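You operate a simulated robot arm through the tools that you are given. There is no shell and no other tool. Be economical: measure what you need, move in short steps, check, and stop when the job is done.

The job below is to be done with a simulated robot arm. You get a single attempt, and the scene is never put back.

Task
Stack the can labelled "grease" from the top of the dark bench on top of the can that says "seal oil". Then fetch the yellow packing block and set it on the top of the check bench. Then take the gap block with the smallest size on its label from the top of the dark bench and leave it on the white order card. Then fetch the numbered lamp that says "No 2" from the top of the dark bench and set it on the white work card. Then switch the console seat switch on. Then push the green drawer of the parts table shut. Then put the orange packing block on the back half of the parts table away on the top of the packing block table. Then push the blue lead clip shut. Do these in the order given. Set down upright: numbered lamp.

The check looks at the end state, three seconds after you hand in, the way a careful person would. Anything else that was tipped, shoved, dropped, spilled or broken makes it a failure. A push-on lid holds only when it is set on centred and level and pressed home; a screw cap is set on level and turned clockwise until tight.

Robot
A 7-joint arm with a vacuum gripper on a trunk, on a base that drives. Base frame: it is fixed to the floor where the robot stands at the start and does not move with it; the origin is under the middle of the robot, x ahead of it, y to its left, z up; the surface under the hand at the start is at about z = 88. Readings come in cm, degrees, newtons and seconds.
Its first joint turns from -166.0 to 166.0 degrees. Places, roughly: blue can, green grease can, white can [75, -25, 100]; blue lead clip [-20, 450, 100]; console seat switch [-180, 200, 110]; gap block [75, 25, 100]; green drawer of the parts table [-200, 430, 60]; numbered lamp [50, 75, 100]; orange packing block [-225, 500, 75]; order card [75, 50, 100]; top of the check bench [-250, -180, 90]; top of the packing block table [-1040, 340, 80]; work card [-325, -200, 75]; yellow packing block [75, 25, 100]. Payload 1.06 kg.
Tool frame: the origin (TCP) lies in the middle of the cups' lips, and z points out of the cups. The gripper has 1 cup of 2.4 cm across, covering 2.4 by 2.4 cm (tool x, y); the bellows give 0.8 cm. With the vacuum on, a cup seals on a smooth face that it is pressed against (1 to 4 N); it does not hold porous or soft things. The pull reaches 23 N.
Orientation is told as [roll, pitch, yaw] about the base's x, y, z axes, in that order, counted from this pose: with the cups facing straight down, the tool's x points along the base's -x, its y along +y and its z along -z.

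Tools
- The arm moves only by the tool apply_moves. Its arguments are lists of equal length, an entry for each row: "rot": the turn, a rotation vector about the tool's x, y, z in units of 6 degrees (1.0 is 6 degrees), a list of three; "delta_pos": the shift along the tool's x, y, z in units of 40 mm (1.0 is 40 mm), a list of three; "vac": the vacuum: 1 switches it on, -1 off. In form: {"rot": [[wx, wy, wz], ...], "delta_pos": [[x, y, z], ...], "vac": [vac, ...]}. A call has 1 to 8 rows; each row shifts and turns the commanded pose from where the row before left it, along the tool's axes as they then stand. A call with a number of a shift or a turn outside -1 to 1 is refused whole. Each row takes 0.2 s and may step no farther than 5 cm and 8.6 degrees from the row before; otherwise, or with a gripper value out of range, the whole call is refused. Where a pose cannot be reached the arm comes as near as it can. A force on the tool above 40 N (or 10 N above the force at the start of the call, whichever is more), or a blocked arm, ends the call early, and 0.2 s more pass. The pull builds up within a second once a cup has sealed. Time passes only in rows, and 0.2 s behind the last, so rows that do not move give it time. The reply holds the time, the measured pose of the TCP, the force on the tool along the base axes and the pull of the vacuum, in the units named above and with some noise, with the torque about the TCP (base axes, N m) and any sound that the robot's microphone picked up, and new pictures: "show" is both (left out), scene, wrist or none.
- Cameras (640 x 400 px; columns grow to the right, rows downward): "scene" is now at [18.36, 19.56, 147.88]; the picture's right is [-0.19, -0.98, 0.00], its down [-0.64, 0.12, -0.76] and it looks along [0.75, -0.14, -0.65] (base axes); focal length 243 px, centre (320, 200). "wrist" rides on the gripper at [7.8, 1.9, -9.6] in the tool frame; the picture's right is [-0.24, 0.97, 0.00], its down [-0.71, -0.17, -0.69] and it looks along [-0.67, -0.16, 0.73] (tool axes); focal length 243 px, centre (320, 200). There is no depth. A picture from a camera that has moved, and an enlarged one, comes with that camera's place and axes in the base frame and with its lens.
- drive_base(legs): drives the robot by 1 to 6 legs, each [ahead, left, turn to the left] in cm, cm and degrees, along the robot's own axes; the way and the turn of a leg run together, so that a leg with both is an arc; at most 150 cm and 180 degrees a leg. The arm and the cameras ride along, it lands a little off, and it stops where it bumps. It gives what a move gives, and a new picture of the scene camera.
- turn_head(pan, tilt): turns the head with the scene camera to pan (to the left, within 120 degrees either way) and tilt (down, from -29 to 69), counted from straight ahead of the robot. It gives what a move gives, and a new picture of the scene camera.
- close_up(camera, box): a new picture of the part [left, top, right, bottom] of that camera's present view, enlarged. No time passes.
- sign_off(): hands the job in; it is judged then, once.

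Work in short steps. Places have to be worked out from the pictures, the camera data and where the tool is seen: move nearer, look again, correct. Check each grasp and each placing, and mend what went wrong. You have 196 turns and 260 pictures in all, those below and enlarged ones among them. Switch the vacuum off and draw the arm clear of the work before you hand the job in, unless the task says otherwise; then end with one line.

The tools are called as a command line: name --argument value ..., lists and objects as JSON in quotes. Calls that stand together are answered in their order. apply_moves: Moves the arm, as the interface text tells. Its arguments: {"type":"object","properties":{"rot":{"type":"array","items":{"type":"array","items":{"type":"number"}}},"delta_pos":{"type":"array","items":{"type":"array","items":{"type":"number"}}},"vac":{"type":"array","items":{"type":"number"}},"show":{"type":"string","enum":["both","scene","wrist","none"]}},"required":["rot","delta_pos","vac"]} The other tools are called the same way: drive_base (legs) drives the base; turn_head (pan, tilt) turns the head that bears the scene camera; close_up (camera, box) takes an enlarged picture of a part of a camera's view; sign_off () hands the job in.

At the start:

```text
time: 0.0
tcp_pos: [59.04, -2.04, 117.34]
tool_rot: [0.0, 0.1, -0.1]
wrist_force: [0.5, 0.0, -0.2]
moment: [0.02, -0.02, -0.03]
pull: 0.0
robot x, y, heading: [0.24, -0.01, -0.1]
head pan, tilt: [-10.7, 40.5]
```

scene: 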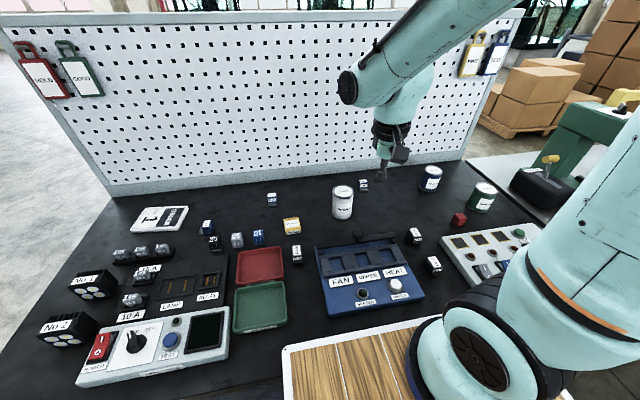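
wrist: 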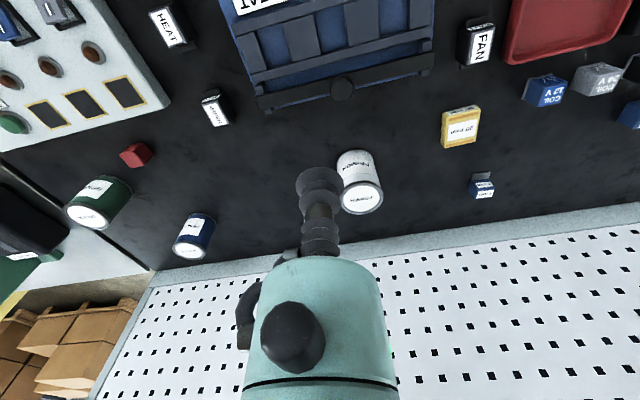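

I start by reading the labels on the bench from enlarged views.

close_up --camera "scene" --box '[180, 160, 340, 260]'

close_up --camera "scene" --box '[320, 150, 530, 280]'

close_up --camera "scene" --box '[30, 200, 240, 360]'

close_up --camera "wrist" --box '[40, 130, 240, 270]'

```text
4.00 times, centred on (260, 210) of scene
camera zoom: at [18.36, 19.56, 147.88], right [-0.19, -0.98, 0.0], down [-0.64, 0.12, -0.76], along [0.75, -0.14, -0.65], focal length 973 px, centre (560, 160)
```

zoom: 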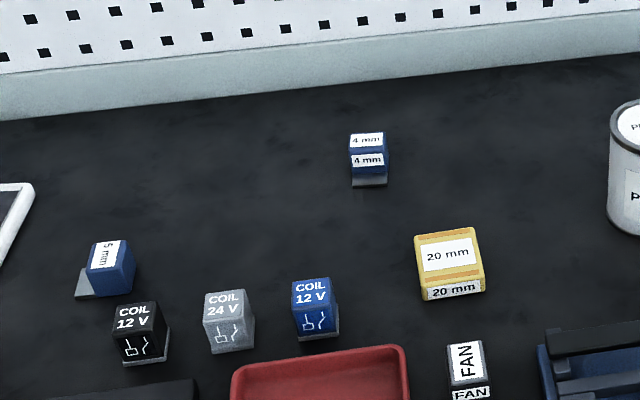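

```text
3.05 times, centred on (425, 215) of scene
camera zoom: at [18.36, 19.56, 147.88], right [-0.19, -0.98, 0.0], down [-0.64, 0.12, -0.76], along [0.75, -0.14, -0.65], focal length 741 px, centre (0, 154)
```

zoom: 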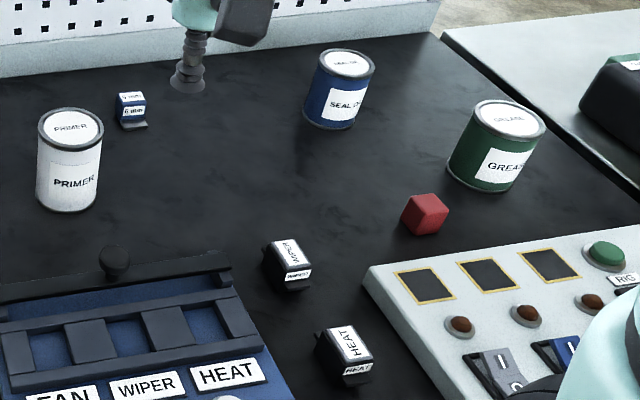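

```text
2.50 times, centred on (135, 280) of scene
camera zoom: at [18.36, 19.56, 147.88], right [-0.19, -0.98, 0.0], down [-0.64, 0.12, -0.76], along [0.75, -0.14, -0.65], focal length 608 px, centre (782, 0)
```

zoom: 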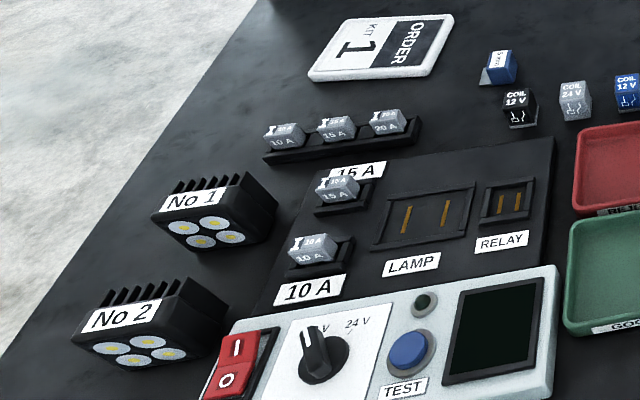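

```text
2.86 times, centred on (140, 200) of wrist
camera zoom: at [51.17, -0.05, 126.86], right [0.24, 0.97, 0.0], down [0.71, -0.17, 0.69], along [0.67, -0.16, -0.73], focal length 693 px, centre (834, 200)
```

zoom: 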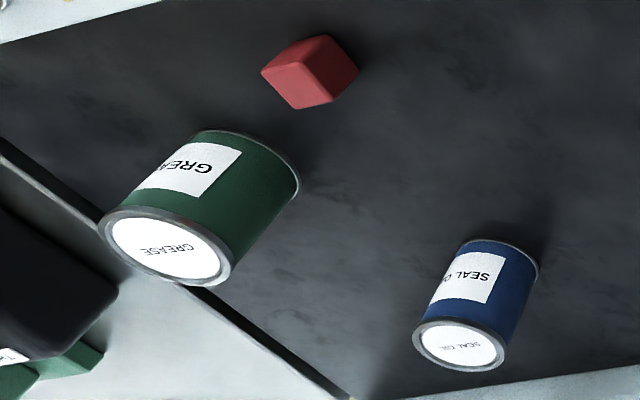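

Triangulating from both cameras: grease lid at about (72.1, -47.9, 97.2), seal oil lid at about (86.8, -37.2, 96.5). I move towards above the grease can at the current height.

apply_moves --rot '[[0, 0, 0], [0, 0, 0], [0, 0, 0], [0, 0, 0], [0, 0, 0], [0, 0, 0], [0, 0, 0], [0, 0, 0]]' --delta_pos '[[-0.28, -1, 0], [-0.28, -1, 0], [-0.28, -1, 0], [-0.28, -1, 0], [-0.28, -1, 0], [-0.28, -1, 0], [-0.28, -1, 0], [-0.28, -1, 0]]' --vac '[-1, -1, -1, -1, -1, -1, -1, -1]' --show "none"

apply_moves --rot '[[0, 0, 0], [0, 0, 0], [0, 0, 0], [0, 0, 0], [0, 0, 0]]' --delta_pos '[[-0.26, -0.87, 0], [-0.26, -0.87, 0], [-0.26, -0.87, 0.5], [-0.26, -0.87, 1], [0, 0, 0]]' --vac '[-1, -1, -1, -1, -1]' --show "both"

```text
time: 1.8
tcp_pos: [67.73, -33.85, 117.37]
tool_rot: [0.0, 0.1, 0.1]
wrist_force: [0.1, 0.2, 0.1]
moment: [-0.05, -0.01, -0.03]
pull: 0.2
robot x, y, heading: [0.16, 0.32, -0.0]
head pan, tilt: [-10.7, 40.5]
```

```text
refused: row 4 steps farther than a row can; nothing moved
```

At (67.7, -33.9). I continue with smaller steps and drop to about z=110.

apply_moves --rot '[[0, 0, 0], [0, 0, 0], [0, 0, 0], [0, 0, 0], [0, 0, 0], [0, 0, 0]]' --delta_pos '[[-0.28, -0.88, 0], [-0.28, -0.88, 0], [-0.28, -0.88, 0], [-0.28, -0.88, 0], [0, 0, 1], [0, 0, 0.7]]' --vac '[-1, -1, -1, -1, -1, -1]' --show "both"

```text
time: 3.2
tcp_pos: [72.3, -48.07, 110.67]
tool_rot: [0.0, 0.0, -0.1]
wrist_force: [0.5, -0.2, 0.3]
moment: [-0.02, 0.02, 0.03]
pull: 0.2
robot x, y, heading: [-0.29, -0.07, -0.2]
head pan, tilt: [-10.7, 40.5]
camera scene: at [18.35, 19.56, 147.88], right [-0.19, -0.98, 0.0], down [-0.64, 0.12, -0.76], along [0.75, -0.14, -0.65], focal length 243 px, centre (320, 200)
camera wrist: at [64.55, -46.11, 120.15], right [0.24, 0.97, 0.0], down [0.71, -0.17, 0.69], along [0.67, -0.16, -0.73], focal length 243 px, centre (320, 200)
```

scene: 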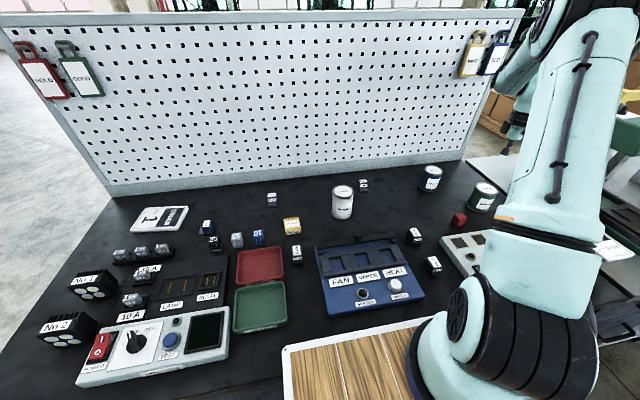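
wrist: 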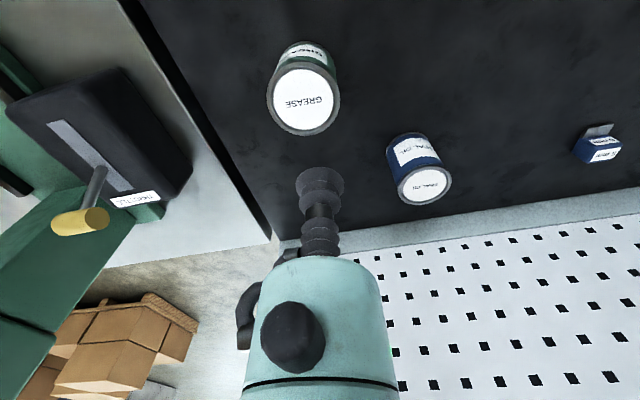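

The lid reads at about (72.7, -49.5) from close up. I shift over it and come down to z≈101.

apply_moves --rot '[[0, 0, 0], [0, 0, 0], [0, 0, 0], [0, 0, 0]]' --delta_pos '[[-0.1, -0.35, 0], [0, 0, 1], [0, 0, 1], [0, 0, 0.4]]' --vac '[-1, -1, -1, -1]' --show "wrist"

```text
time: 4.2
tcp_pos: [72.86, -49.46, 100.91]
tool_rot: [0.0, -0.1, 0.0]
wrist_force: [0.2, 0.9, 0.3]
moment: [-0.01, -0.01, 0.01]
pull: 0.0
robot x, y, heading: [-0.04, -0.33, 0.1]
head pan, tilt: [-10.7, 40.5]
camera wrist: at [65.09, -47.48, 110.49], right [0.23, 0.97, 0.0], down [0.71, -0.17, 0.69], along [0.67, -0.16, -0.73], focal length 243 px, centre (320, 200)
```

wrist: 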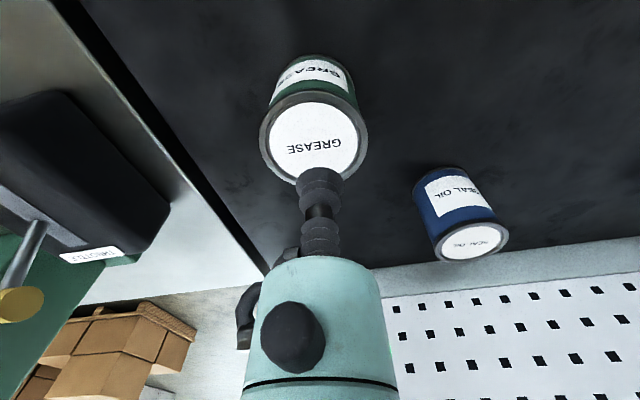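

Lid centre reads (72.1, -49.5, ~97). I correct 0.7 cm in x and descend with vacuum on.

apply_moves --rot '[[0, 0, 0], [0, 0, 0], [0, 0, 0], [0, 0, 0], [0, 0, 0]]' --delta_pos '[[0.18, 0, 0], [0, 0, 0.5], [0, 0, 0.4], [0, 0, 0.05], [0, 0, 0]]' --vac '[1, 1, 1, 1, 1]' --show "wrist"

```text
time: 5.4
tcp_pos: [72.03, -49.43, 97.31]
tool_rot: [-0.1, 0.0, 0.0]
wrist_force: [0.3, 0.3, -1.2]
moment: [0.02, -0.01, 0.0]
pull: 0.1
robot x, y, heading: [-0.31, -0.06, 0.0]
head pan, tilt: [-10.7, 40.5]
camera wrist: at [64.24, -47.51, 106.72], right [0.24, 0.97, 0.0], down [0.71, -0.17, 0.68], along [0.67, -0.16, -0.73], focal length 243 px, centre (320, 200)
```

wrist: 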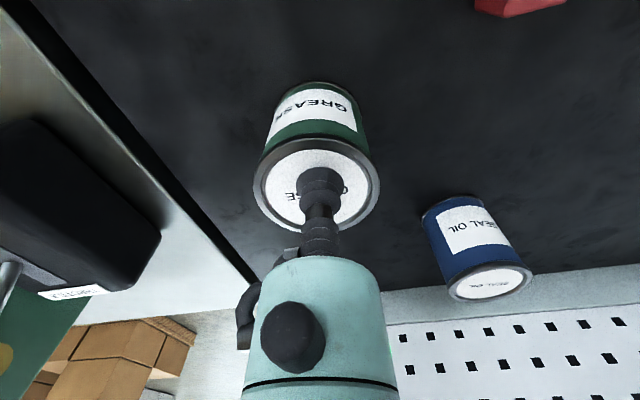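

The cup is centred over the lid and nearly touching; I press down in small steps.

apply_moves --rot '[[0, 0, 0], [0, 0, 0], [0, 0, 0], [0, 0, 0]]' --delta_pos '[[0, 0, 0.04], [0, 0, 0.04], [0, 0, 0], [0, 0, 0]]' --vac '[1, 1, 1, 1]' --show "none"

```text
time: 6.4
tcp_pos: [71.99, -49.38, 96.87]
tool_rot: [0.1, 0.1, 0.0]
wrist_force: [-0.2, 0.4, -0.6]
moment: [0.05, 0.06, 0.0]
pull: 22.4
robot x, y, heading: [0.07, -0.03, -0.2]
head pan, tilt: [-10.7, 40.5]
```

Sealed (pull 22.4). I lift 14 cm.

apply_moves --rot '[[0, 0, 0], [0, 0, 0], [0, 0, 0], [0, 0, 0], [0, 0, 0]]' --delta_pos '[[0, 0, -0.5], [0, 0, -1], [0, 0, -1], [0, 0, -1], [0, 0, 0]]' --vac '[1, 1, 1, 1, 1]' --show "both"

```text
time: 7.6
tcp_pos: [71.98, -49.64, 110.81]
tool_rot: [0.0, 0.0, 0.0]
wrist_force: [0.3, -0.4, -4.2]
moment: [0.02, 0.01, 0.01]
pull: 22.4
robot x, y, heading: [0.28, -0.24, -0.1]
head pan, tilt: [-10.7, 40.5]
camera scene: at [18.38, 19.54, 147.88], right [-0.19, -0.98, 0.0], down [-0.64, 0.12, -0.76], along [0.75, -0.14, -0.65], focal length 243 px, centre (320, 200)
camera wrist: at [64.18, -47.78, 120.38], right [0.24, 0.97, 0.0], down [0.71, -0.17, 0.68], along [0.67, -0.16, -0.73], focal length 243 px, centre (320, 200)
```

scene: 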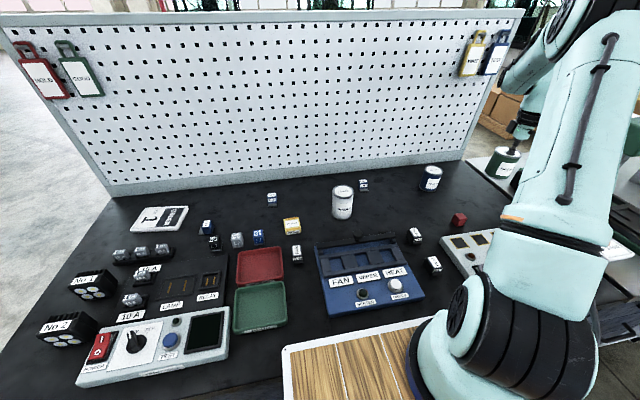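
wrist: 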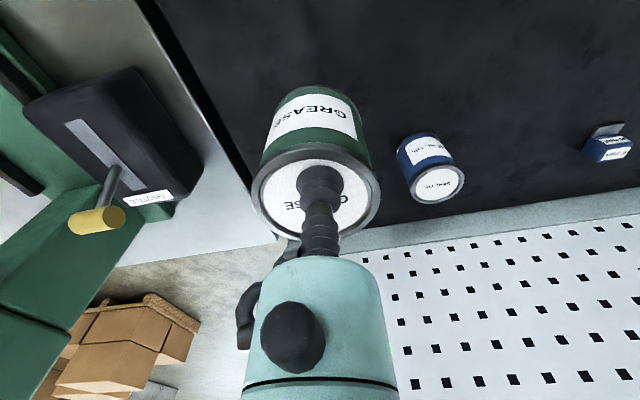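

Can held. I move out to x≈87 while staying beside the seal oil can, to measure its lid from nearer.

apply_moves --rot '[[0, 0, 0], [0, 0, 0], [0, 0, 0], [0, 0, 0], [0, 0, 0], [0, 0, 0]]' --delta_pos '[[-0.75, 0, 0], [-0.75, 0, 0], [-0.75, 0, 0], [-0.75, 0, 0], [-0.73, 0.5, 0], [0, 0, 0]]' --vac '[1, 1, 1, 1, 1, 1]' --show "both"

```text
time: 9.0
tcp_pos: [87.0, -47.47, 110.73]
tool_rot: [0.1, 0.1, 0.0]
wrist_force: [-0.3, -0.5, -2.6]
moment: [0.04, 0.06, -0.01]
pull: 23.1
robot x, y, heading: [-0.05, 0.18, -0.0]
head pan, tilt: [-10.7, 40.5]
camera scene: at [18.37, 19.55, 147.88], right [-0.19, -0.98, 0.0], down [-0.64, 0.12, -0.76], along [0.75, -0.14, -0.65], focal length 243 px, centre (320, 200)
camera wrist: at [79.22, -45.59, 120.35], right [0.24, 0.97, 0.0], down [0.71, -0.17, 0.68], along [0.67, -0.16, -0.73], focal length 243 px, centre (320, 200)
```

scene: 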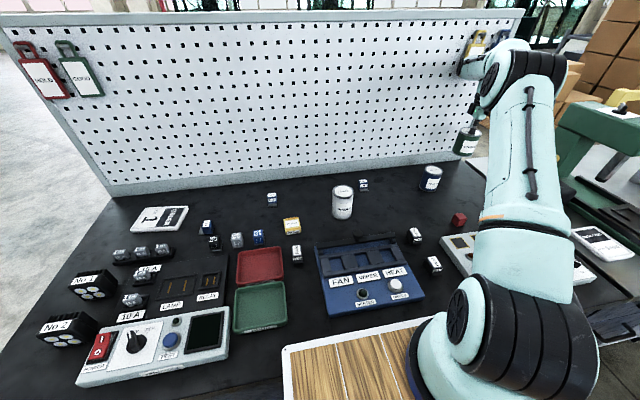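
wrist: 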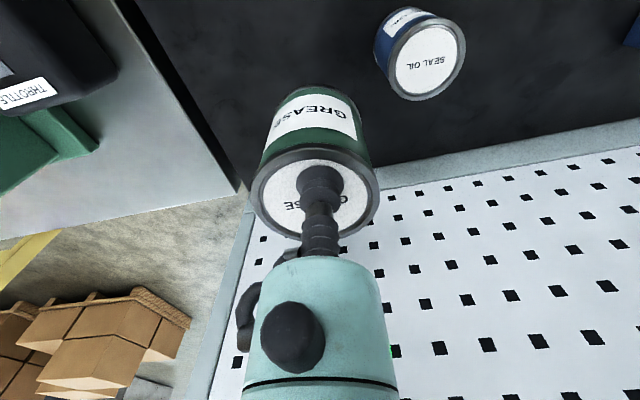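

Seal oil lid at (87.1, -37.8, 96.2). I move above it and check from the scene camera.

apply_moves --rot '[[0, 0, 0], [0, 0, 0], [0, 0, 0], [0, 0, 0], [0, 0, 0]]' --delta_pos '[[0, 0.8, 0], [0, 0.8, 0], [-0.02, 0.82, 0], [0, 0, 0.7], [0, 0, 0]]' --vac '[1, 1, 1, 1, 1]' --show "wrist"

close_up --camera "scene" --box '[380, 120, 480, 200]'

```text
time: 10.2
tcp_pos: [87.31, -37.61, 107.8]
tool_rot: [-0.1, -0.1, 0.1]
wrist_force: [-0.2, -0.6, -2.7]
moment: [-0.01, 0.01, 0.01]
pull: 22.9
robot x, y, heading: [-0.01, -0.09, -0.1]
head pan, tilt: [-10.7, 40.5]
camera wrist: at [79.44, -35.81, 117.37], right [0.23, 0.97, 0.0], down [0.71, -0.17, 0.68], along [0.67, -0.16, -0.73], focal length 243 px, centre (320, 200)
```

wrist: 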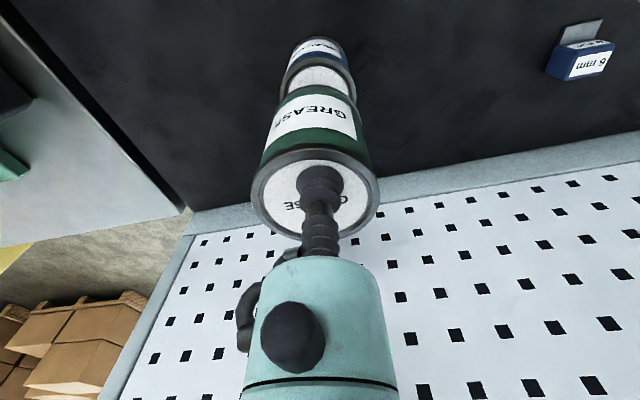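

```text
5.00 times, centred on (430, 160) of scene
camera zoom: at [18.37, 19.55, 147.88], right [-0.19, -0.98, 0.0], down [-0.64, 0.12, -0.76], along [0.75, -0.14, -0.65], focal length 1216 px, centre (-230, 400)
```

zoom: 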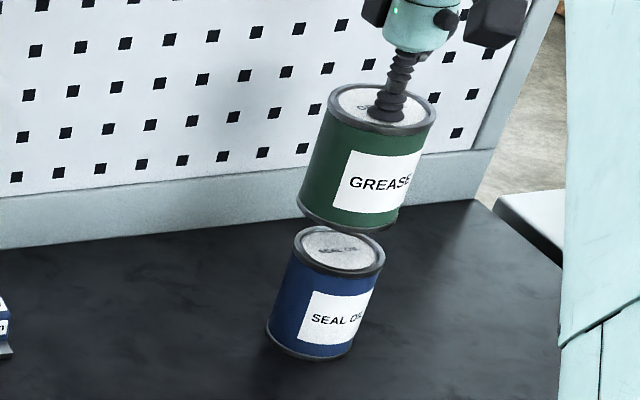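

Alignment looks good within a few millimetres in both views. I lower to just above contact, then slowly.

apply_moves --rot '[[0, 0, 0], [0, 0, 0], [0, 0, 0], [0, 0, 0]]' --delta_pos '[[0.05, 0, 0.3], [0, 0, 0.2], [0, 0, 0.06], [0, 0, 0]]' --vac '[1, 1, 1, 1]' --show "none"

close_up --camera "scene" --box '[380, 120, 480, 200]'

```text
time: 11.2
tcp_pos: [86.87, -37.7, 105.63]
tool_rot: [0.0, 0.0, 0.0]
wrist_force: [0.3, 0.1, -3.1]
moment: [0.02, 0.07, 0.04]
pull: 22.8
robot x, y, heading: [-0.22, 0.09, 0.1]
head pan, tilt: [-10.7, 40.5]
```

```text
5.00 times, centred on (430, 160) of scene
camera zoom: at [18.37, 19.55, 147.88], right [-0.19, -0.98, 0.0], down [-0.64, 0.12, -0.76], along [0.75, -0.14, -0.65], focal length 1216 px, centre (-230, 400)
```

zoom: 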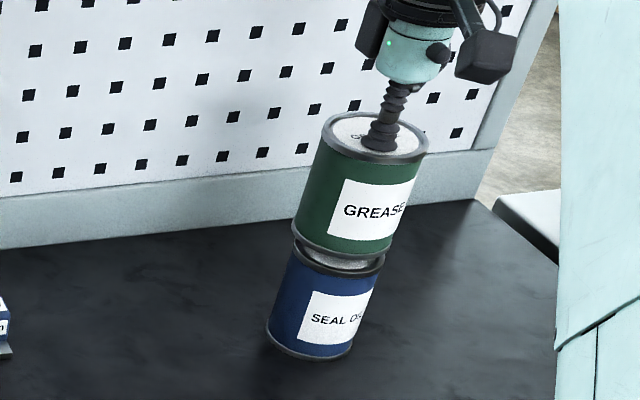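

Well centred; I lower in millimetre steps until the force changes.

apply_moves --rot '[[0, 0, 0], [0, 0, 0], [0, 0, 0], [0, 0, 0]]' --delta_pos '[[0, 0, 0.05], [0, 0, 0.05], [0, 0, 0.03], [0, 0, 0]]' --vac '[1, 1, 1, 1]' --show "none"

close_up --camera "scene" --box '[380, 120, 480, 200]'

```text
time: 12.2
tcp_pos: [86.88, -37.89, 105.31]
tool_rot: [0.1, 0.0, 0.0]
wrist_force: [-0.2, 0.8, -4.1]
moment: [0.04, 0.06, 0.02]
pull: 23.0
robot x, y, heading: [-0.2, -0.13, 0.2]
head pan, tilt: [-10.7, 40.5]
```

```text
5.00 times, centred on (430, 160) of scene
camera zoom: at [18.37, 19.55, 147.88], right [-0.19, -0.98, 0.0], down [-0.64, 0.12, -0.76], along [0.75, -0.14, -0.65], focal length 1216 px, centre (-230, 400)
```

zoom: 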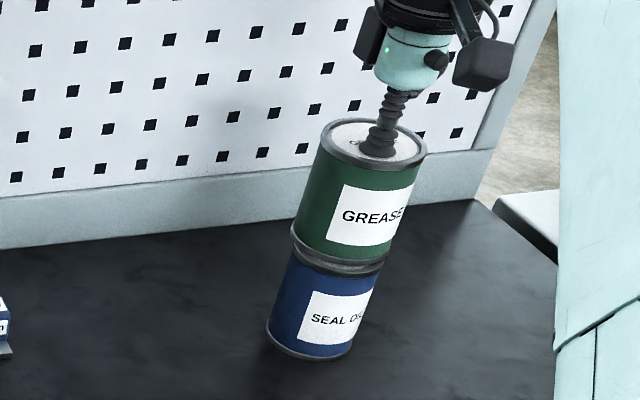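

Almost touching; I continue slowly.

apply_moves --rot '[[0, 0, 0], [0, 0, 0], [0, 0, 0], [0, 0, 0]]' --delta_pos '[[0, 0, 0.04], [0, 0, 0.04], [0, 0, 0], [0, 0, 0]]' --vac '[1, 1, 1, 1]' --show "none"

```text
time: 13.2
tcp_pos: [86.89, -37.71, 105.04]
tool_rot: [0.0, 0.0, 0.0]
wrist_force: [-1.4, -1.0, 7.5]
moment: [-0.04, 0.01, -0.01]
pull: 23.0
robot x, y, heading: [-0.01, 0.29, 0.0]
head pan, tilt: [-10.7, 40.5]
```

Contact (force now +7.5 N). I switch the vacuum off, wait, and rise straight.

apply_moves --rot '[[0, 0, 0], [0, 0, 0], [0, 0, 0], [0, 0, 0], [0, 0, 0], [0, 0, 0], [0, 0, 0], [0, 0, 0]]' --delta_pos '[[0, 0, -0.06], [0, 0, 0], [0, 0, 0], [0, 0, 0], [0, 0, -0.15], [0, 0, -0.5], [0, 0, -1], [0, 0, -1]]' --vac '[-1, -1, -1, -1, -1, -1, -1, -1]' --show "both"

close_up --camera "scene" --box '[380, 120, 480, 200]'

```text
time: 15.0
tcp_pos: [86.95, -37.71, 116.03]
tool_rot: [0.0, 0.1, 0.0]
wrist_force: [-0.3, 0.6, -0.3]
moment: [-0.01, 0.01, -0.01]
pull: 0.0
robot x, y, heading: [0.22, 0.11, -0.1]
head pan, tilt: [-10.7, 40.5]
camera scene: at [18.39, 19.54, 147.88], right [-0.19, -0.98, 0.0], down [-0.64, 0.12, -0.76], along [0.75, -0.14, -0.65], focal length 243 px, centre (320, 200)
camera wrist: at [79.15, -35.76, 125.5], right [0.24, 0.97, 0.0], down [0.71, -0.17, 0.68], along [0.67, -0.16, -0.73], focal length 243 px, centre (320, 200)
```

scene: 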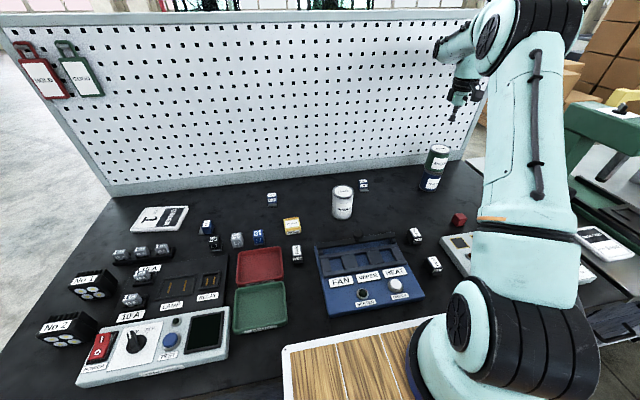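
wrist: 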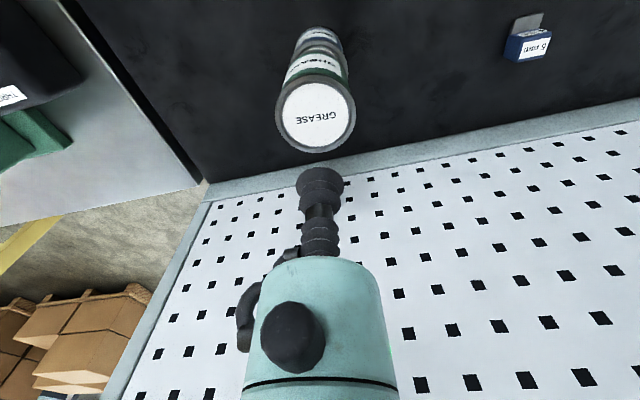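

```text
5.00 times, centred on (430, 160) of scene
camera zoom: at [18.39, 19.54, 147.88], right [-0.19, -0.98, 0.0], down [-0.64, 0.12, -0.76], along [0.75, -0.14, -0.65], focal length 1216 px, centre (-230, 400)
```

zoom: 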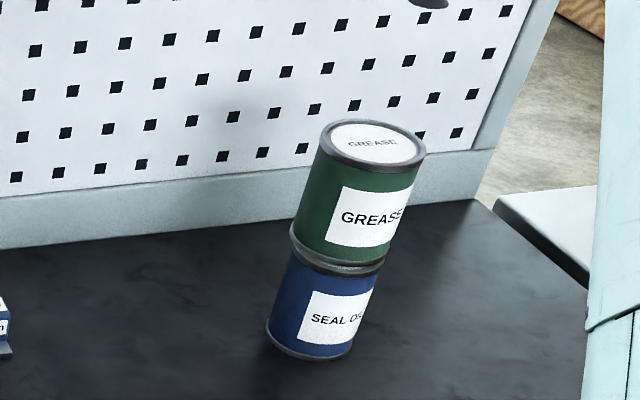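

Stack stands well. Next the yellow 20 mm block at about (74.5, 17.8); I travel there at z≈116.

apply_moves --rot '[[0, 0, 0], [0, 0, 0], [0, 0, 0], [0, 0, 0], [0, 0, 0], [0, 0, 0], [0, 0, 0], [0, 0, 0]]' --delta_pos '[[0.22, 0.98, 0], [0.22, 0.98, 0], [0.22, 0.98, 0], [0.22, 0.98, 0], [0.22, 0.98, 0], [0.22, 0.98, 0], [0.22, 0.98, 0], [0.22, 0.98, 0]]' --vac '[-1, -1, -1, -1, -1, -1, -1, -1]' --show "none"

apply_moves --rot '[[0, 0, 0], [0, 0, 0], [0, 0, 0], [0, 0, 0], [0, 0, 0], [0, 0, 0], [0, 0, 0], [0, 0, 0]]' --delta_pos '[[0.22, 0.98, 0], [0.22, 0.98, 0], [0.22, 0.98, 0], [0.22, 0.98, 0], [0.22, 0.98, 0], [0.22, 0.98, 0], [0, 0, 1], [0, 0, 1]]' --vac '[-1, -1, -1, -1, -1, -1, -1, -1]' --show "wrist"

```text
time: 16.8
tcp_pos: [79.69, -6.42, 115.65]
tool_rot: [0.1, 0.0, -0.1]
wrist_force: [0.3, 0.1, -0.3]
moment: [0.01, 0.01, 0.0]
pull: 0.0
robot x, y, heading: [0.0, 0.27, -0.1]
head pan, tilt: [-10.7, 40.5]
```

```text
time: 18.6
tcp_pos: [74.35, 17.14, 107.85]
tool_rot: [0.0, -0.1, 0.0]
wrist_force: [-0.4, -0.2, 0.2]
moment: [0.01, -0.04, -0.02]
pull: 0.0
robot x, y, heading: [-0.24, 0.19, -0.3]
head pan, tilt: [-10.7, 40.5]
camera wrist: at [66.68, 19.09, 117.32], right [0.23, 0.97, 0.0], down [0.71, -0.17, 0.69], along [0.67, -0.16, -0.73], focal length 243 px, centre (320, 200)
```

wrist: 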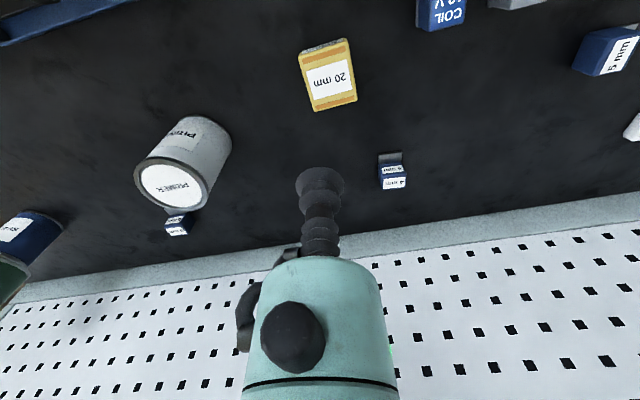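

Block top centre at (74.5, 18.1, ~91). I shift 1 cm in y, descend to just above and look.

apply_moves --rot '[[0, 0, 0], [0, 0, 0], [0, 0, 0], [0, 0, 0], [0, 0, 0], [0, 0, 0]]' --delta_pos '[[-0.04, 0.24, 0], [0, 0, 1], [0, 0, 1], [0, 0, 1], [0, 0, 0.8], [0, 0, 0]]' --vac '[1, 1, 1, 1, 1, 1]' --show "wrist"

```text
time: 20.0
tcp_pos: [74.64, 18.11, 92.48]
tool_rot: [0.0, 0.0, 0.0]
wrist_force: [0.0, -0.4, 0.0]
moment: [0.03, 0.0, 0.0]
pull: 0.1
robot x, y, heading: [0.1, 0.16, -0.2]
head pan, tilt: [-10.7, 40.5]
camera wrist: at [66.88, 19.91, 102.06], right [0.24, 0.97, 0.0], down [0.71, -0.17, 0.69], along [0.67, -0.16, -0.73], focal length 243 px, centre (320, 200)
```

wrist: 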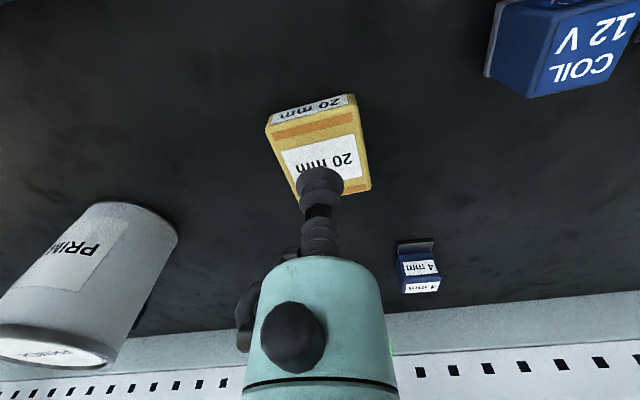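

Aligned. I press down in small steps with vacuum on.

apply_moves --rot '[[0, 0, 0], [0, 0, 0], [0, 0, 0], [0, 0, 0], [0, 0, 0]]' --delta_pos '[[0, 0, 0.2], [0, 0, 0.08], [0, 0, 0.05], [0, 0, 0], [0, 0, 0]]' --vac '[1, 1, 1, 1, 1]' --show "none"

```text
time: 21.2
tcp_pos: [74.64, 18.01, 91.29]
tool_rot: [0.0, -0.1, 0.0]
wrist_force: [0.8, 0.1, 0.6]
moment: [-0.02, 0.01, 0.02]
pull: 0.0
robot x, y, heading: [-0.26, 0.09, 0.2]
head pan, tilt: [-10.7, 40.5]
```

Not sealed yet; further down by millimetres.

apply_moves --rot '[[0, 0, 0], [0, 0, 0], [0, 0, 0], [0, 0, 0], [0, 0, 0]]' --delta_pos '[[0, 0, 0.05], [0, 0, 0.05], [0, 0, 0.05], [0, 0, 0], [0, 0, 0]]' --vac '[1, 1, 1, 1, 1]' --show "wrist"

```text
time: 22.4
tcp_pos: [74.73, 18.05, 90.69]
tool_rot: [0.0, 0.0, -0.1]
wrist_force: [0.5, -0.5, 0.0]
moment: [-0.02, 0.02, 0.0]
pull: 0.0
robot x, y, heading: [0.05, -0.1, 0.3]
head pan, tilt: [-10.7, 40.5]
camera wrist: at [66.91, 19.99, 100.2], right [0.24, 0.97, 0.0], down [0.71, -0.17, 0.69], along [0.67, -0.16, -0.73], focal length 243 px, centre (320, 200)
```

wrist: 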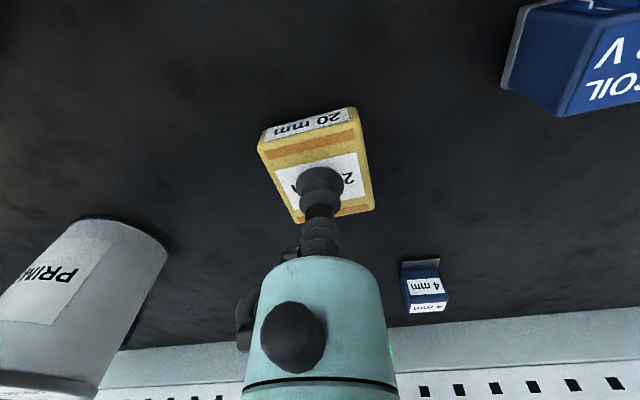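

Block is likely 2 cm tall, top near z=90. Continue down.

apply_moves --rot '[[0, 0, 0], [0, 0, 0], [0, 0, 0], [0, 0, 0], [0, 0, 0]]' --delta_pos '[[0.03, 0, 0.07], [0, 0, 0.07], [0, 0, 0.04], [0, 0, 0], [0, 0, 0]]' --vac '[1, 1, 1, 1, 1]' --show "none"

```text
time: 23.6
tcp_pos: [74.63, 18.04, 90.01]
tool_rot: [0.0, 0.0, 0.0]
wrist_force: [-0.4, 0.7, 1.0]
moment: [0.03, 0.0, -0.02]
pull: 22.8
robot x, y, heading: [0.21, 0.04, -0.2]
head pan, tilt: [-10.7, 40.5]
```

Sealed. I lift and retract towards the robot, then look around for the check bench.

apply_moves --rot '[[0, 0, 0], [0, 0, 0], [0, 0, 0], [0, 0, 0], [0, 0, 0], [0, 0, 0], [0, 0, 0], [0, 0, 0]]' --delta_pos '[[0, 0, -0.5], [0, 0, -1], [0, 0, -1], [0, 0, -1], [0, 0, -1], [0, 0, -1], [0, 0, -1], [0, 0, -1]]' --vac '[1, 1, 1, 1, 1, 1, 1, 1]' --show "wrist"

turn_head --pan -120 --tilt 20

turn_head --pan 120 --tilt 20

```text
time: 25.4
tcp_pos: [74.69, 17.74, 119.97]
tool_rot: [0.0, 0.1, 0.0]
wrist_force: [-0.3, 0.1, -1.0]
moment: [0.0, 0.03, -0.01]
pull: 23.0
robot x, y, heading: [0.04, 0.16, 0.2]
head pan, tilt: [-10.7, 40.5]
camera wrist: at [66.94, 19.76, 129.52], right [0.24, 0.97, 0.0], down [0.71, -0.17, 0.68], along [0.66, -0.16, -0.73], focal length 243 px, centre (320, 200)
```

wrist: 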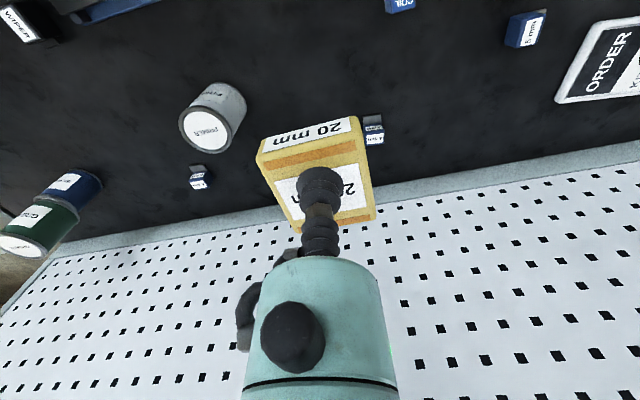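

```text
time: 27.3
tcp_pos: [74.74, 17.87, 119.95]
tool_rot: [0.0, 0.0, 0.0]
wrist_force: [0.0, -0.3, 0.2]
moment: [-0.02, -0.03, -0.01]
pull: 23.2
robot x, y, heading: [-0.08, -0.13, 0.0]
head pan, tilt: [-120.0, 20.0]
camera scene: at [5.39, 13.06, 151.09], right [-0.87, 0.5, 0.0], down [0.17, 0.3, -0.94], along [-0.47, -0.81, -0.34], focal length 243 px, centre (320, 200)
```

scene: 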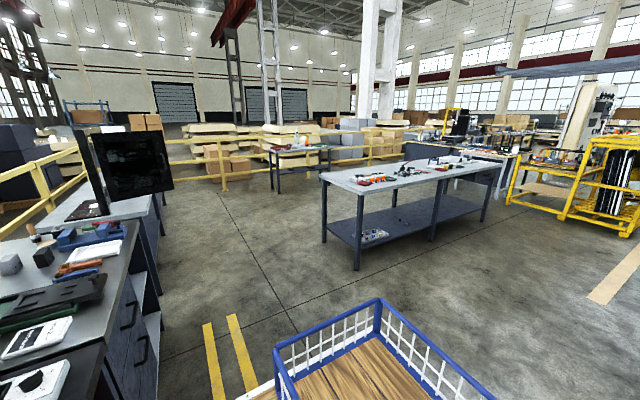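

```text
time: 30.7
tcp_pos: [74.72, 17.86, 119.97]
tool_rot: [0.1, 0.0, 0.0]
wrist_force: [0.2, -0.4, -1.2]
moment: [-0.01, -0.02, -0.01]
pull: 23.0
robot x, y, heading: [0.1, 0.43, -0.1]
head pan, tilt: [120.0, 20.0]
camera scene: at [5.39, 29.2, 151.09], right [0.87, 0.5, 0.0], down [0.17, -0.3, -0.94], along [-0.47, 0.81, -0.34], focal length 243 px, centre (320, 200)
```

scene: 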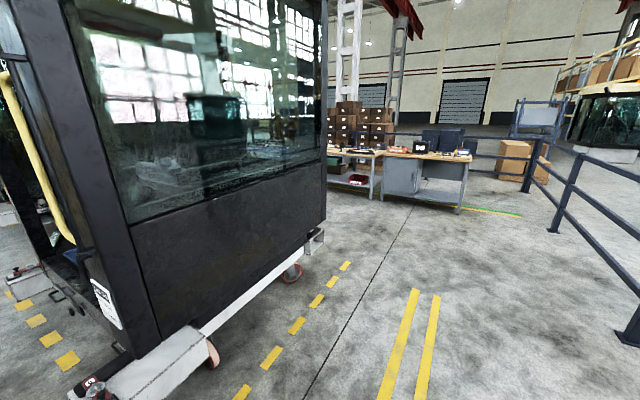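

The check bench seems to be the grey table to the right-rear (x from about -110 to -395, near edge y≈-126). I tuck the arm closer and back off 60 cm from the dark bench.

apply_moves --rot '[[0, 0, 0], [0, 0, 0], [0, 0, 0], [0, 0, 0], [0, 0, 0]]' --delta_pos '[[0.8, -0.8, 0], [0.8, -0.8, 0], [0.8, -0.8, 0], [0.8, -0.8, 0], [0.8, -0.8, 0]]' --vac '[1, 1, 1, 1, 1]' --show "none"

drive_base --legs '[[-60, 0, 0]]'

turn_head --pan -110 --tilt 25

```text
time: 31.9
tcp_pos: [58.65, 2.0, 120.12]
tool_rot: [0.1, 0.0, 0.0]
wrist_force: [1.0, 0.1, -1.3]
moment: [0.0, 0.0, 0.01]
pull: 22.4
robot x, y, heading: [0.04, -0.29, -0.1]
head pan, tilt: [120.0, 20.0]
```

```text
time: 35.3
tcp_pos: [-2.22, 1.79, 120.1]
tool_rot: [0.0, -0.1, -0.5]
wrist_force: [0.0, -0.7, -0.9]
moment: [-0.04, 0.03, 0.0]
pull: 22.6
robot x, y, heading: [-61.08, 0.25, -0.8]
head pan, tilt: [120.0, 20.0]
camera scene: at [-55.32, 29.39, 151.09], right [0.87, 0.49, 0.0], down [0.17, -0.3, -0.94], along [-0.46, 0.82, -0.34], focal length 243 px, centre (320, 200)
```

scene: 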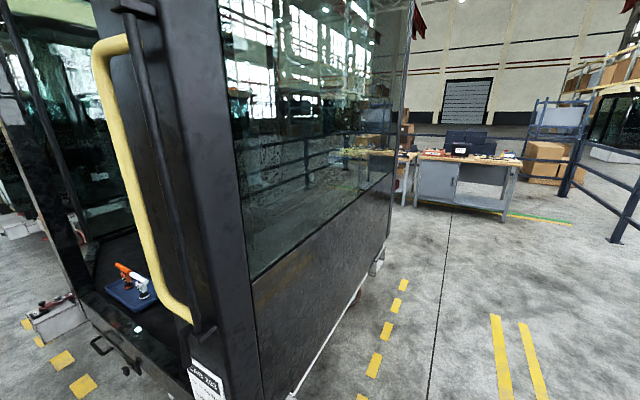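

```text
time: 38.6
tcp_pos: [-2.18, 1.82, 120.12]
tool_rot: [0.0, 0.0, -0.5]
wrist_force: [-0.7, 0.6, -0.6]
moment: [0.01, 0.02, 0.03]
pull: 22.5
robot x, y, heading: [-60.71, 0.55, -0.6]
head pan, tilt: [-110.0, 25.0]
camera scene: at [-53.94, 12.66, 150.29], right [-0.94, 0.35, 0.0], down [0.15, 0.4, -0.91], along [-0.32, -0.85, -0.42], focal length 243 px, centre (320, 200)
```

scene: 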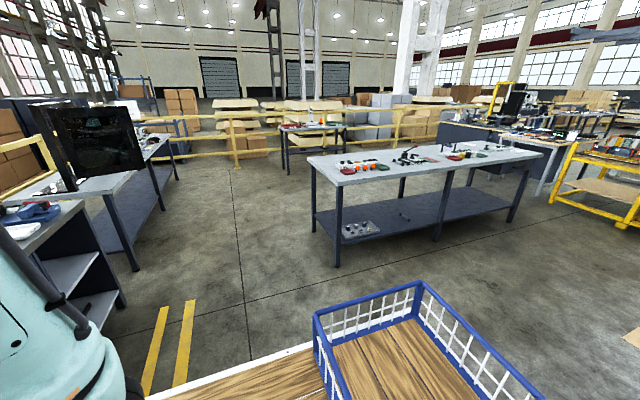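

The cab corner is on my left at about (-120, 62), so I sidestep right first, turn to face the check bench (-90°), then strafe along it.

drive_base --legs '[[0, -30, 0], [0, 0, -90], [0, -120, 0]]'

turn_head --pan -20 --tilt 35

```text
time: 50.0
tcp_pos: [-177.79, -89.55, 120.27]
tool_rot: [0.0, -0.1, -89.4]
wrist_force: [-0.5, -0.7, -0.8]
moment: [-0.01, -0.02, 0.02]
pull: 23.7
robot x, y, heading: [-180.77, -30.64, -89.2]
head pan, tilt: [-110.0, 25.0]
camera scene: at [-168.06, -37.39, 150.29], right [0.33, 0.94, 0.0], down [0.4, -0.14, -0.91], along [-0.85, 0.3, -0.42], focal length 243 px, centre (320, 200)
```

scene: 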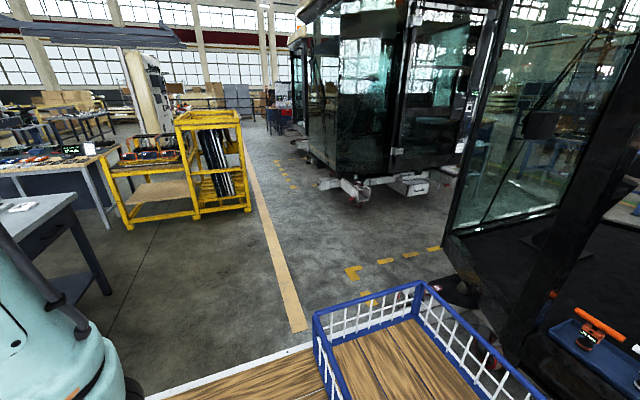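

```text
time: 51.7
tcp_pos: [-177.81, -89.63, 120.11]
tool_rot: [0.0, 0.0, -89.4]
wrist_force: [0.6, 0.1, -0.2]
moment: [0.03, 0.01, -0.01]
pull: 22.7
robot x, y, heading: [-180.6, -31.02, -89.4]
head pan, tilt: [-20.0, 35.0]
camera scene: at [-162.3, -48.76, 148.71], right [-0.94, 0.33, 0.0], down [0.19, 0.54, -0.82], along [-0.27, -0.77, -0.57], focal length 243 px, centre (320, 200)
```

scene: 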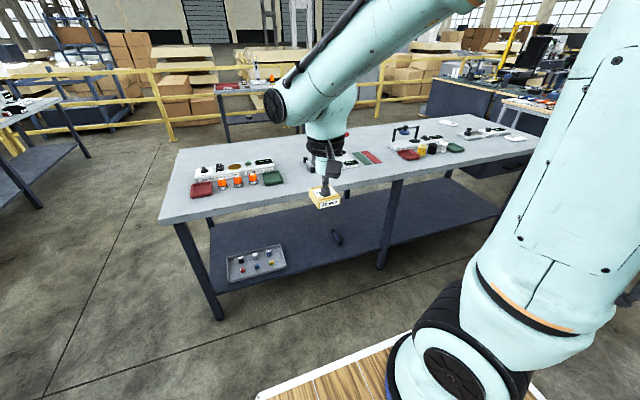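

Work card appears at far right of this table. I move 30 cm ahead and 20 cm right, with a clear front strip in mind for the block.

drive_base --legs '[[30, -20, 0]]'

turn_head --pan 0 --tilt 45

```text
time: 54.0
tcp_pos: [-197.2, -120.15, 120.03]
tool_rot: [0.1, 0.1, -89.0]
wrist_force: [0.0, 0.4, -0.8]
moment: [0.01, 0.0, 0.0]
pull: 23.3
robot x, y, heading: [-200.06, -61.75, -88.7]
head pan, tilt: [-20.0, 35.0]
camera scene: at [-181.89, -79.3, 148.71], right [-0.95, 0.33, 0.0], down [0.19, 0.54, -0.82], along [-0.27, -0.77, -0.57], focal length 243 px, centre (320, 200)
```

scene: 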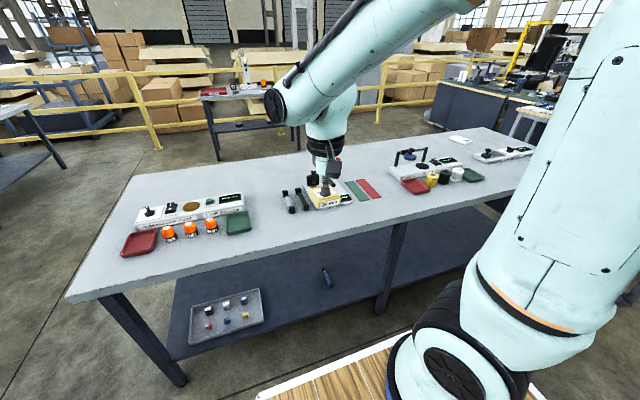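

```text
time: 54.9
tcp_pos: [-197.27, -120.06, 120.09]
tool_rot: [0.0, 0.0, -89.1]
wrist_force: [0.7, 0.2, -0.1]
moment: [0.03, 0.0, 0.0]
pull: 22.8
robot x, y, heading: [-200.05, -61.33, -89.1]
head pan, tilt: [0.0, 45.0]
camera scene: at [-178.89, -79.1, 147.23], right [-1.0, -0.02, 0.0], down [-0.01, 0.71, -0.71], along [0.01, -0.71, -0.71], focal length 243 px, centre (320, 200)
```

scene: 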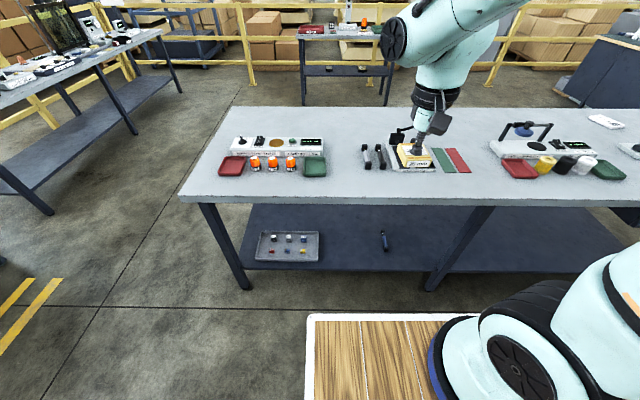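

Table edge at y≈-138. I choose a clear spot at about (-187.5, -145.5) and move over it at height (tool x is now base +y, tool y is base +x).

apply_moves --rot '[[0, 0, 0], [0, 0, 0], [0, 0, 0], [0, 0, 0], [0, 0, 0], [0, 0, 0], [0, 0, 0], [0, 0, 0]]' --delta_pos '[[-0.9, 0.35, 0], [-0.9, 0.35, 0], [-0.9, 0.35, 0], [-0.9, 0.35, 0], [-0.9, 0.35, 0], [-0.9, 0.35, 0], [-0.95, 0.35, 0], [0, 0, 1]]' --vac '[1, 1, 1, 1, 1, 1, 1, 1]' --show "both"

```text
time: 56.6
tcp_pos: [-187.08, -145.44, 115.91]
tool_rot: [-0.1, 0.1, -89.1]
wrist_force: [0.0, 0.2, 0.8]
moment: [0.0, 0.0, 0.03]
pull: 22.5
robot x, y, heading: [-200.1, -61.46, -88.9]
head pan, tilt: [0.0, 45.0]
camera scene: at [-178.89, -79.06, 147.23], right [-1.0, -0.02, 0.0], down [-0.01, 0.71, -0.71], along [0.01, -0.71, -0.71], focal length 243 px, centre (320, 200)
camera wrist: at [-185.22, -137.5, 125.53], right [0.98, -0.22, 0.0], down [-0.16, -0.71, 0.69], along [-0.15, -0.67, -0.73], focal length 243 px, centre (320, 200)
```

scene: 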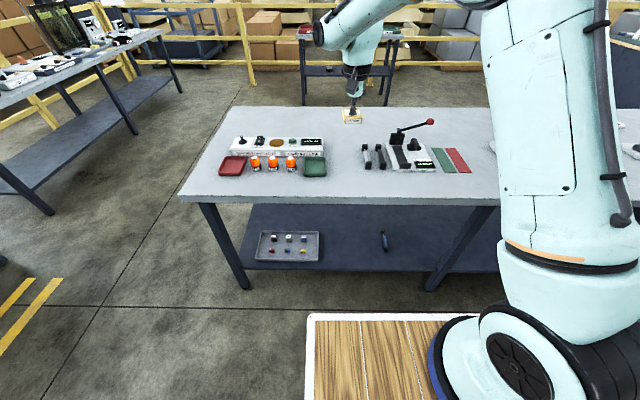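
wrist: 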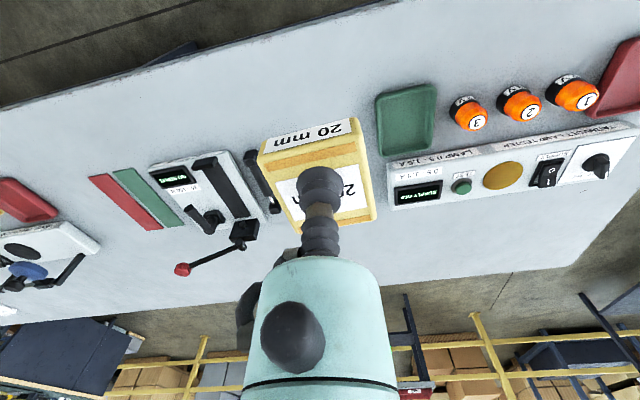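

The landing point looks free between the edge and the trays. I lower to z≈98 and re-check.

apply_moves --rot '[[0, 0, 0], [0, 0, 0], [0, 0, 0], [0, 0, 0], [0, 0, 0]]' --delta_pos '[[0, 0, 1], [0, 0, 1], [0, 0, 1], [0, 0, 1], [0, 0, 0.4]]' --vac '[1, 1, 1, 1, 1]' --show "both"

```text
time: 57.9
tcp_pos: [-186.89, -145.39, 98.46]
tool_rot: [0.0, -0.1, -89.0]
wrist_force: [0.3, -0.2, 0.0]
moment: [0.02, 0.02, -0.04]
pull: 22.9
robot x, y, heading: [-200.4, -61.66, -88.7]
head pan, tilt: [0.0, 45.0]
camera scene: at [-178.88, -79.08, 147.23], right [-1.0, -0.02, 0.0], down [-0.01, 0.71, -0.71], along [0.01, -0.71, -0.71], focal length 243 px, centre (320, 200)
camera wrist: at [-185.15, -137.59, 108.01], right [0.98, -0.22, 0.0], down [-0.16, -0.71, 0.69], along [-0.15, -0.67, -0.73], focal length 243 px, centre (320, 200)
```

scene: 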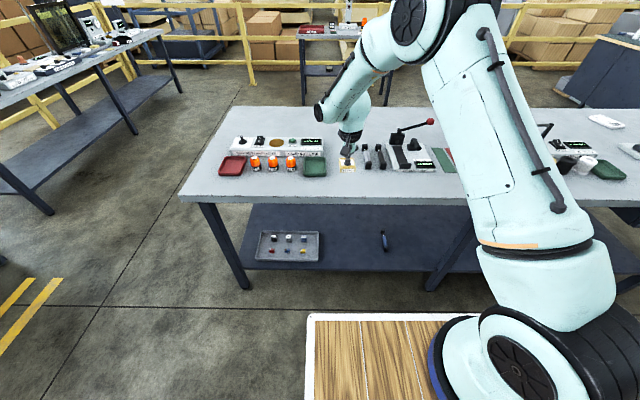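
wrist: 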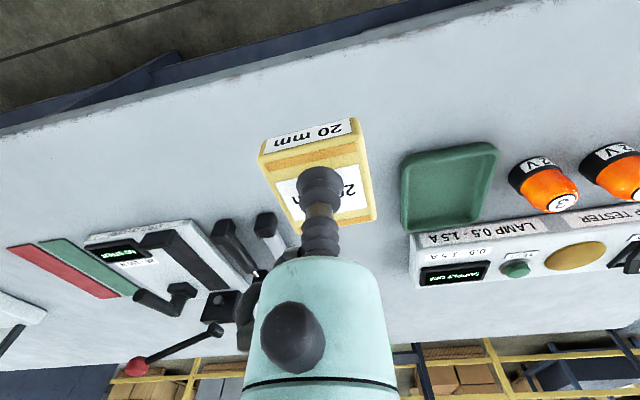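

Clear around. I lower further towards the surface in shrinking steps.

apply_moves --rot '[[0, 0, 0], [0, 0, 0], [0, 0, 0], [0, 0, 0], [0, 0, 0]]' --delta_pos '[[0, 0, 0.5], [0, 0, 0.4], [0, 0, 0.3], [0, 0, 0.2], [0, 0, 0]]' --vac '[1, 1, 1, 1, 1]' --show "wrist"

```text
time: 59.0
tcp_pos: [-186.8, -145.65, 92.98]
tool_rot: [0.0, 0.0, -89.0]
wrist_force: [0.0, 0.2, -0.8]
moment: [0.0, 0.02, -0.03]
pull: 22.9
robot x, y, heading: [-200.27, -61.48, -88.9]
head pan, tilt: [0.0, 45.0]
camera wrist: at [-185.09, -137.69, 102.51], right [0.98, -0.22, 0.0], down [-0.16, -0.71, 0.69], along [-0.15, -0.67, -0.73], focal length 243 px, centre (320, 200)
```

wrist: 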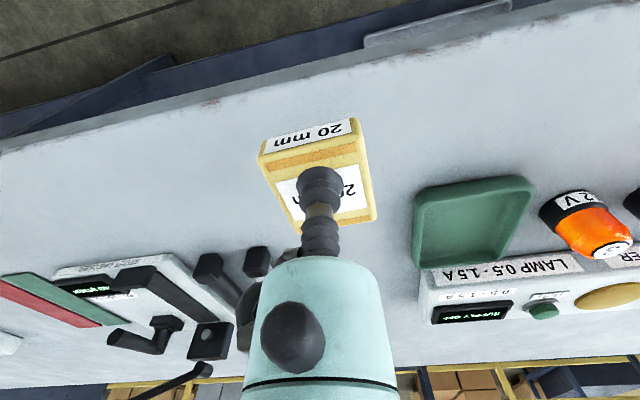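

Still above; I continue in 2 mm steps.

apply_moves --rot '[[0, 0, 0], [0, 0, 0], [0, 0, 0], [0, 0, 0], [0, 0, 0], [0, 0, 0]]' --delta_pos '[[0, 0, 0.1], [0, 0, 0.1], [0, 0, 0.06], [0, 0, 0.06], [0, 0, 0.06], [0, 0, 0]]' --vac '[1, 1, 1, 1, 1, 1]' --show "wrist"

```text
time: 60.5
tcp_pos: [-187.06, -145.31, 91.35]
tool_rot: [-0.1, 0.0, -88.9]
wrist_force: [0.3, -1.2, 0.0]
moment: [0.01, -0.01, -0.02]
pull: 23.0
robot x, y, heading: [-200.1, -61.4, -88.8]
head pan, tilt: [0.0, 45.0]
camera wrist: at [-185.1, -137.52, 100.95], right [0.98, -0.22, 0.0], down [-0.16, -0.71, 0.68], along [-0.15, -0.67, -0.73], focal length 243 px, centre (320, 200)
```

wrist: 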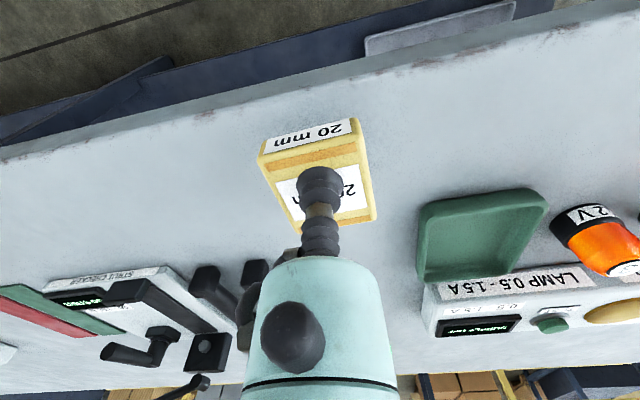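

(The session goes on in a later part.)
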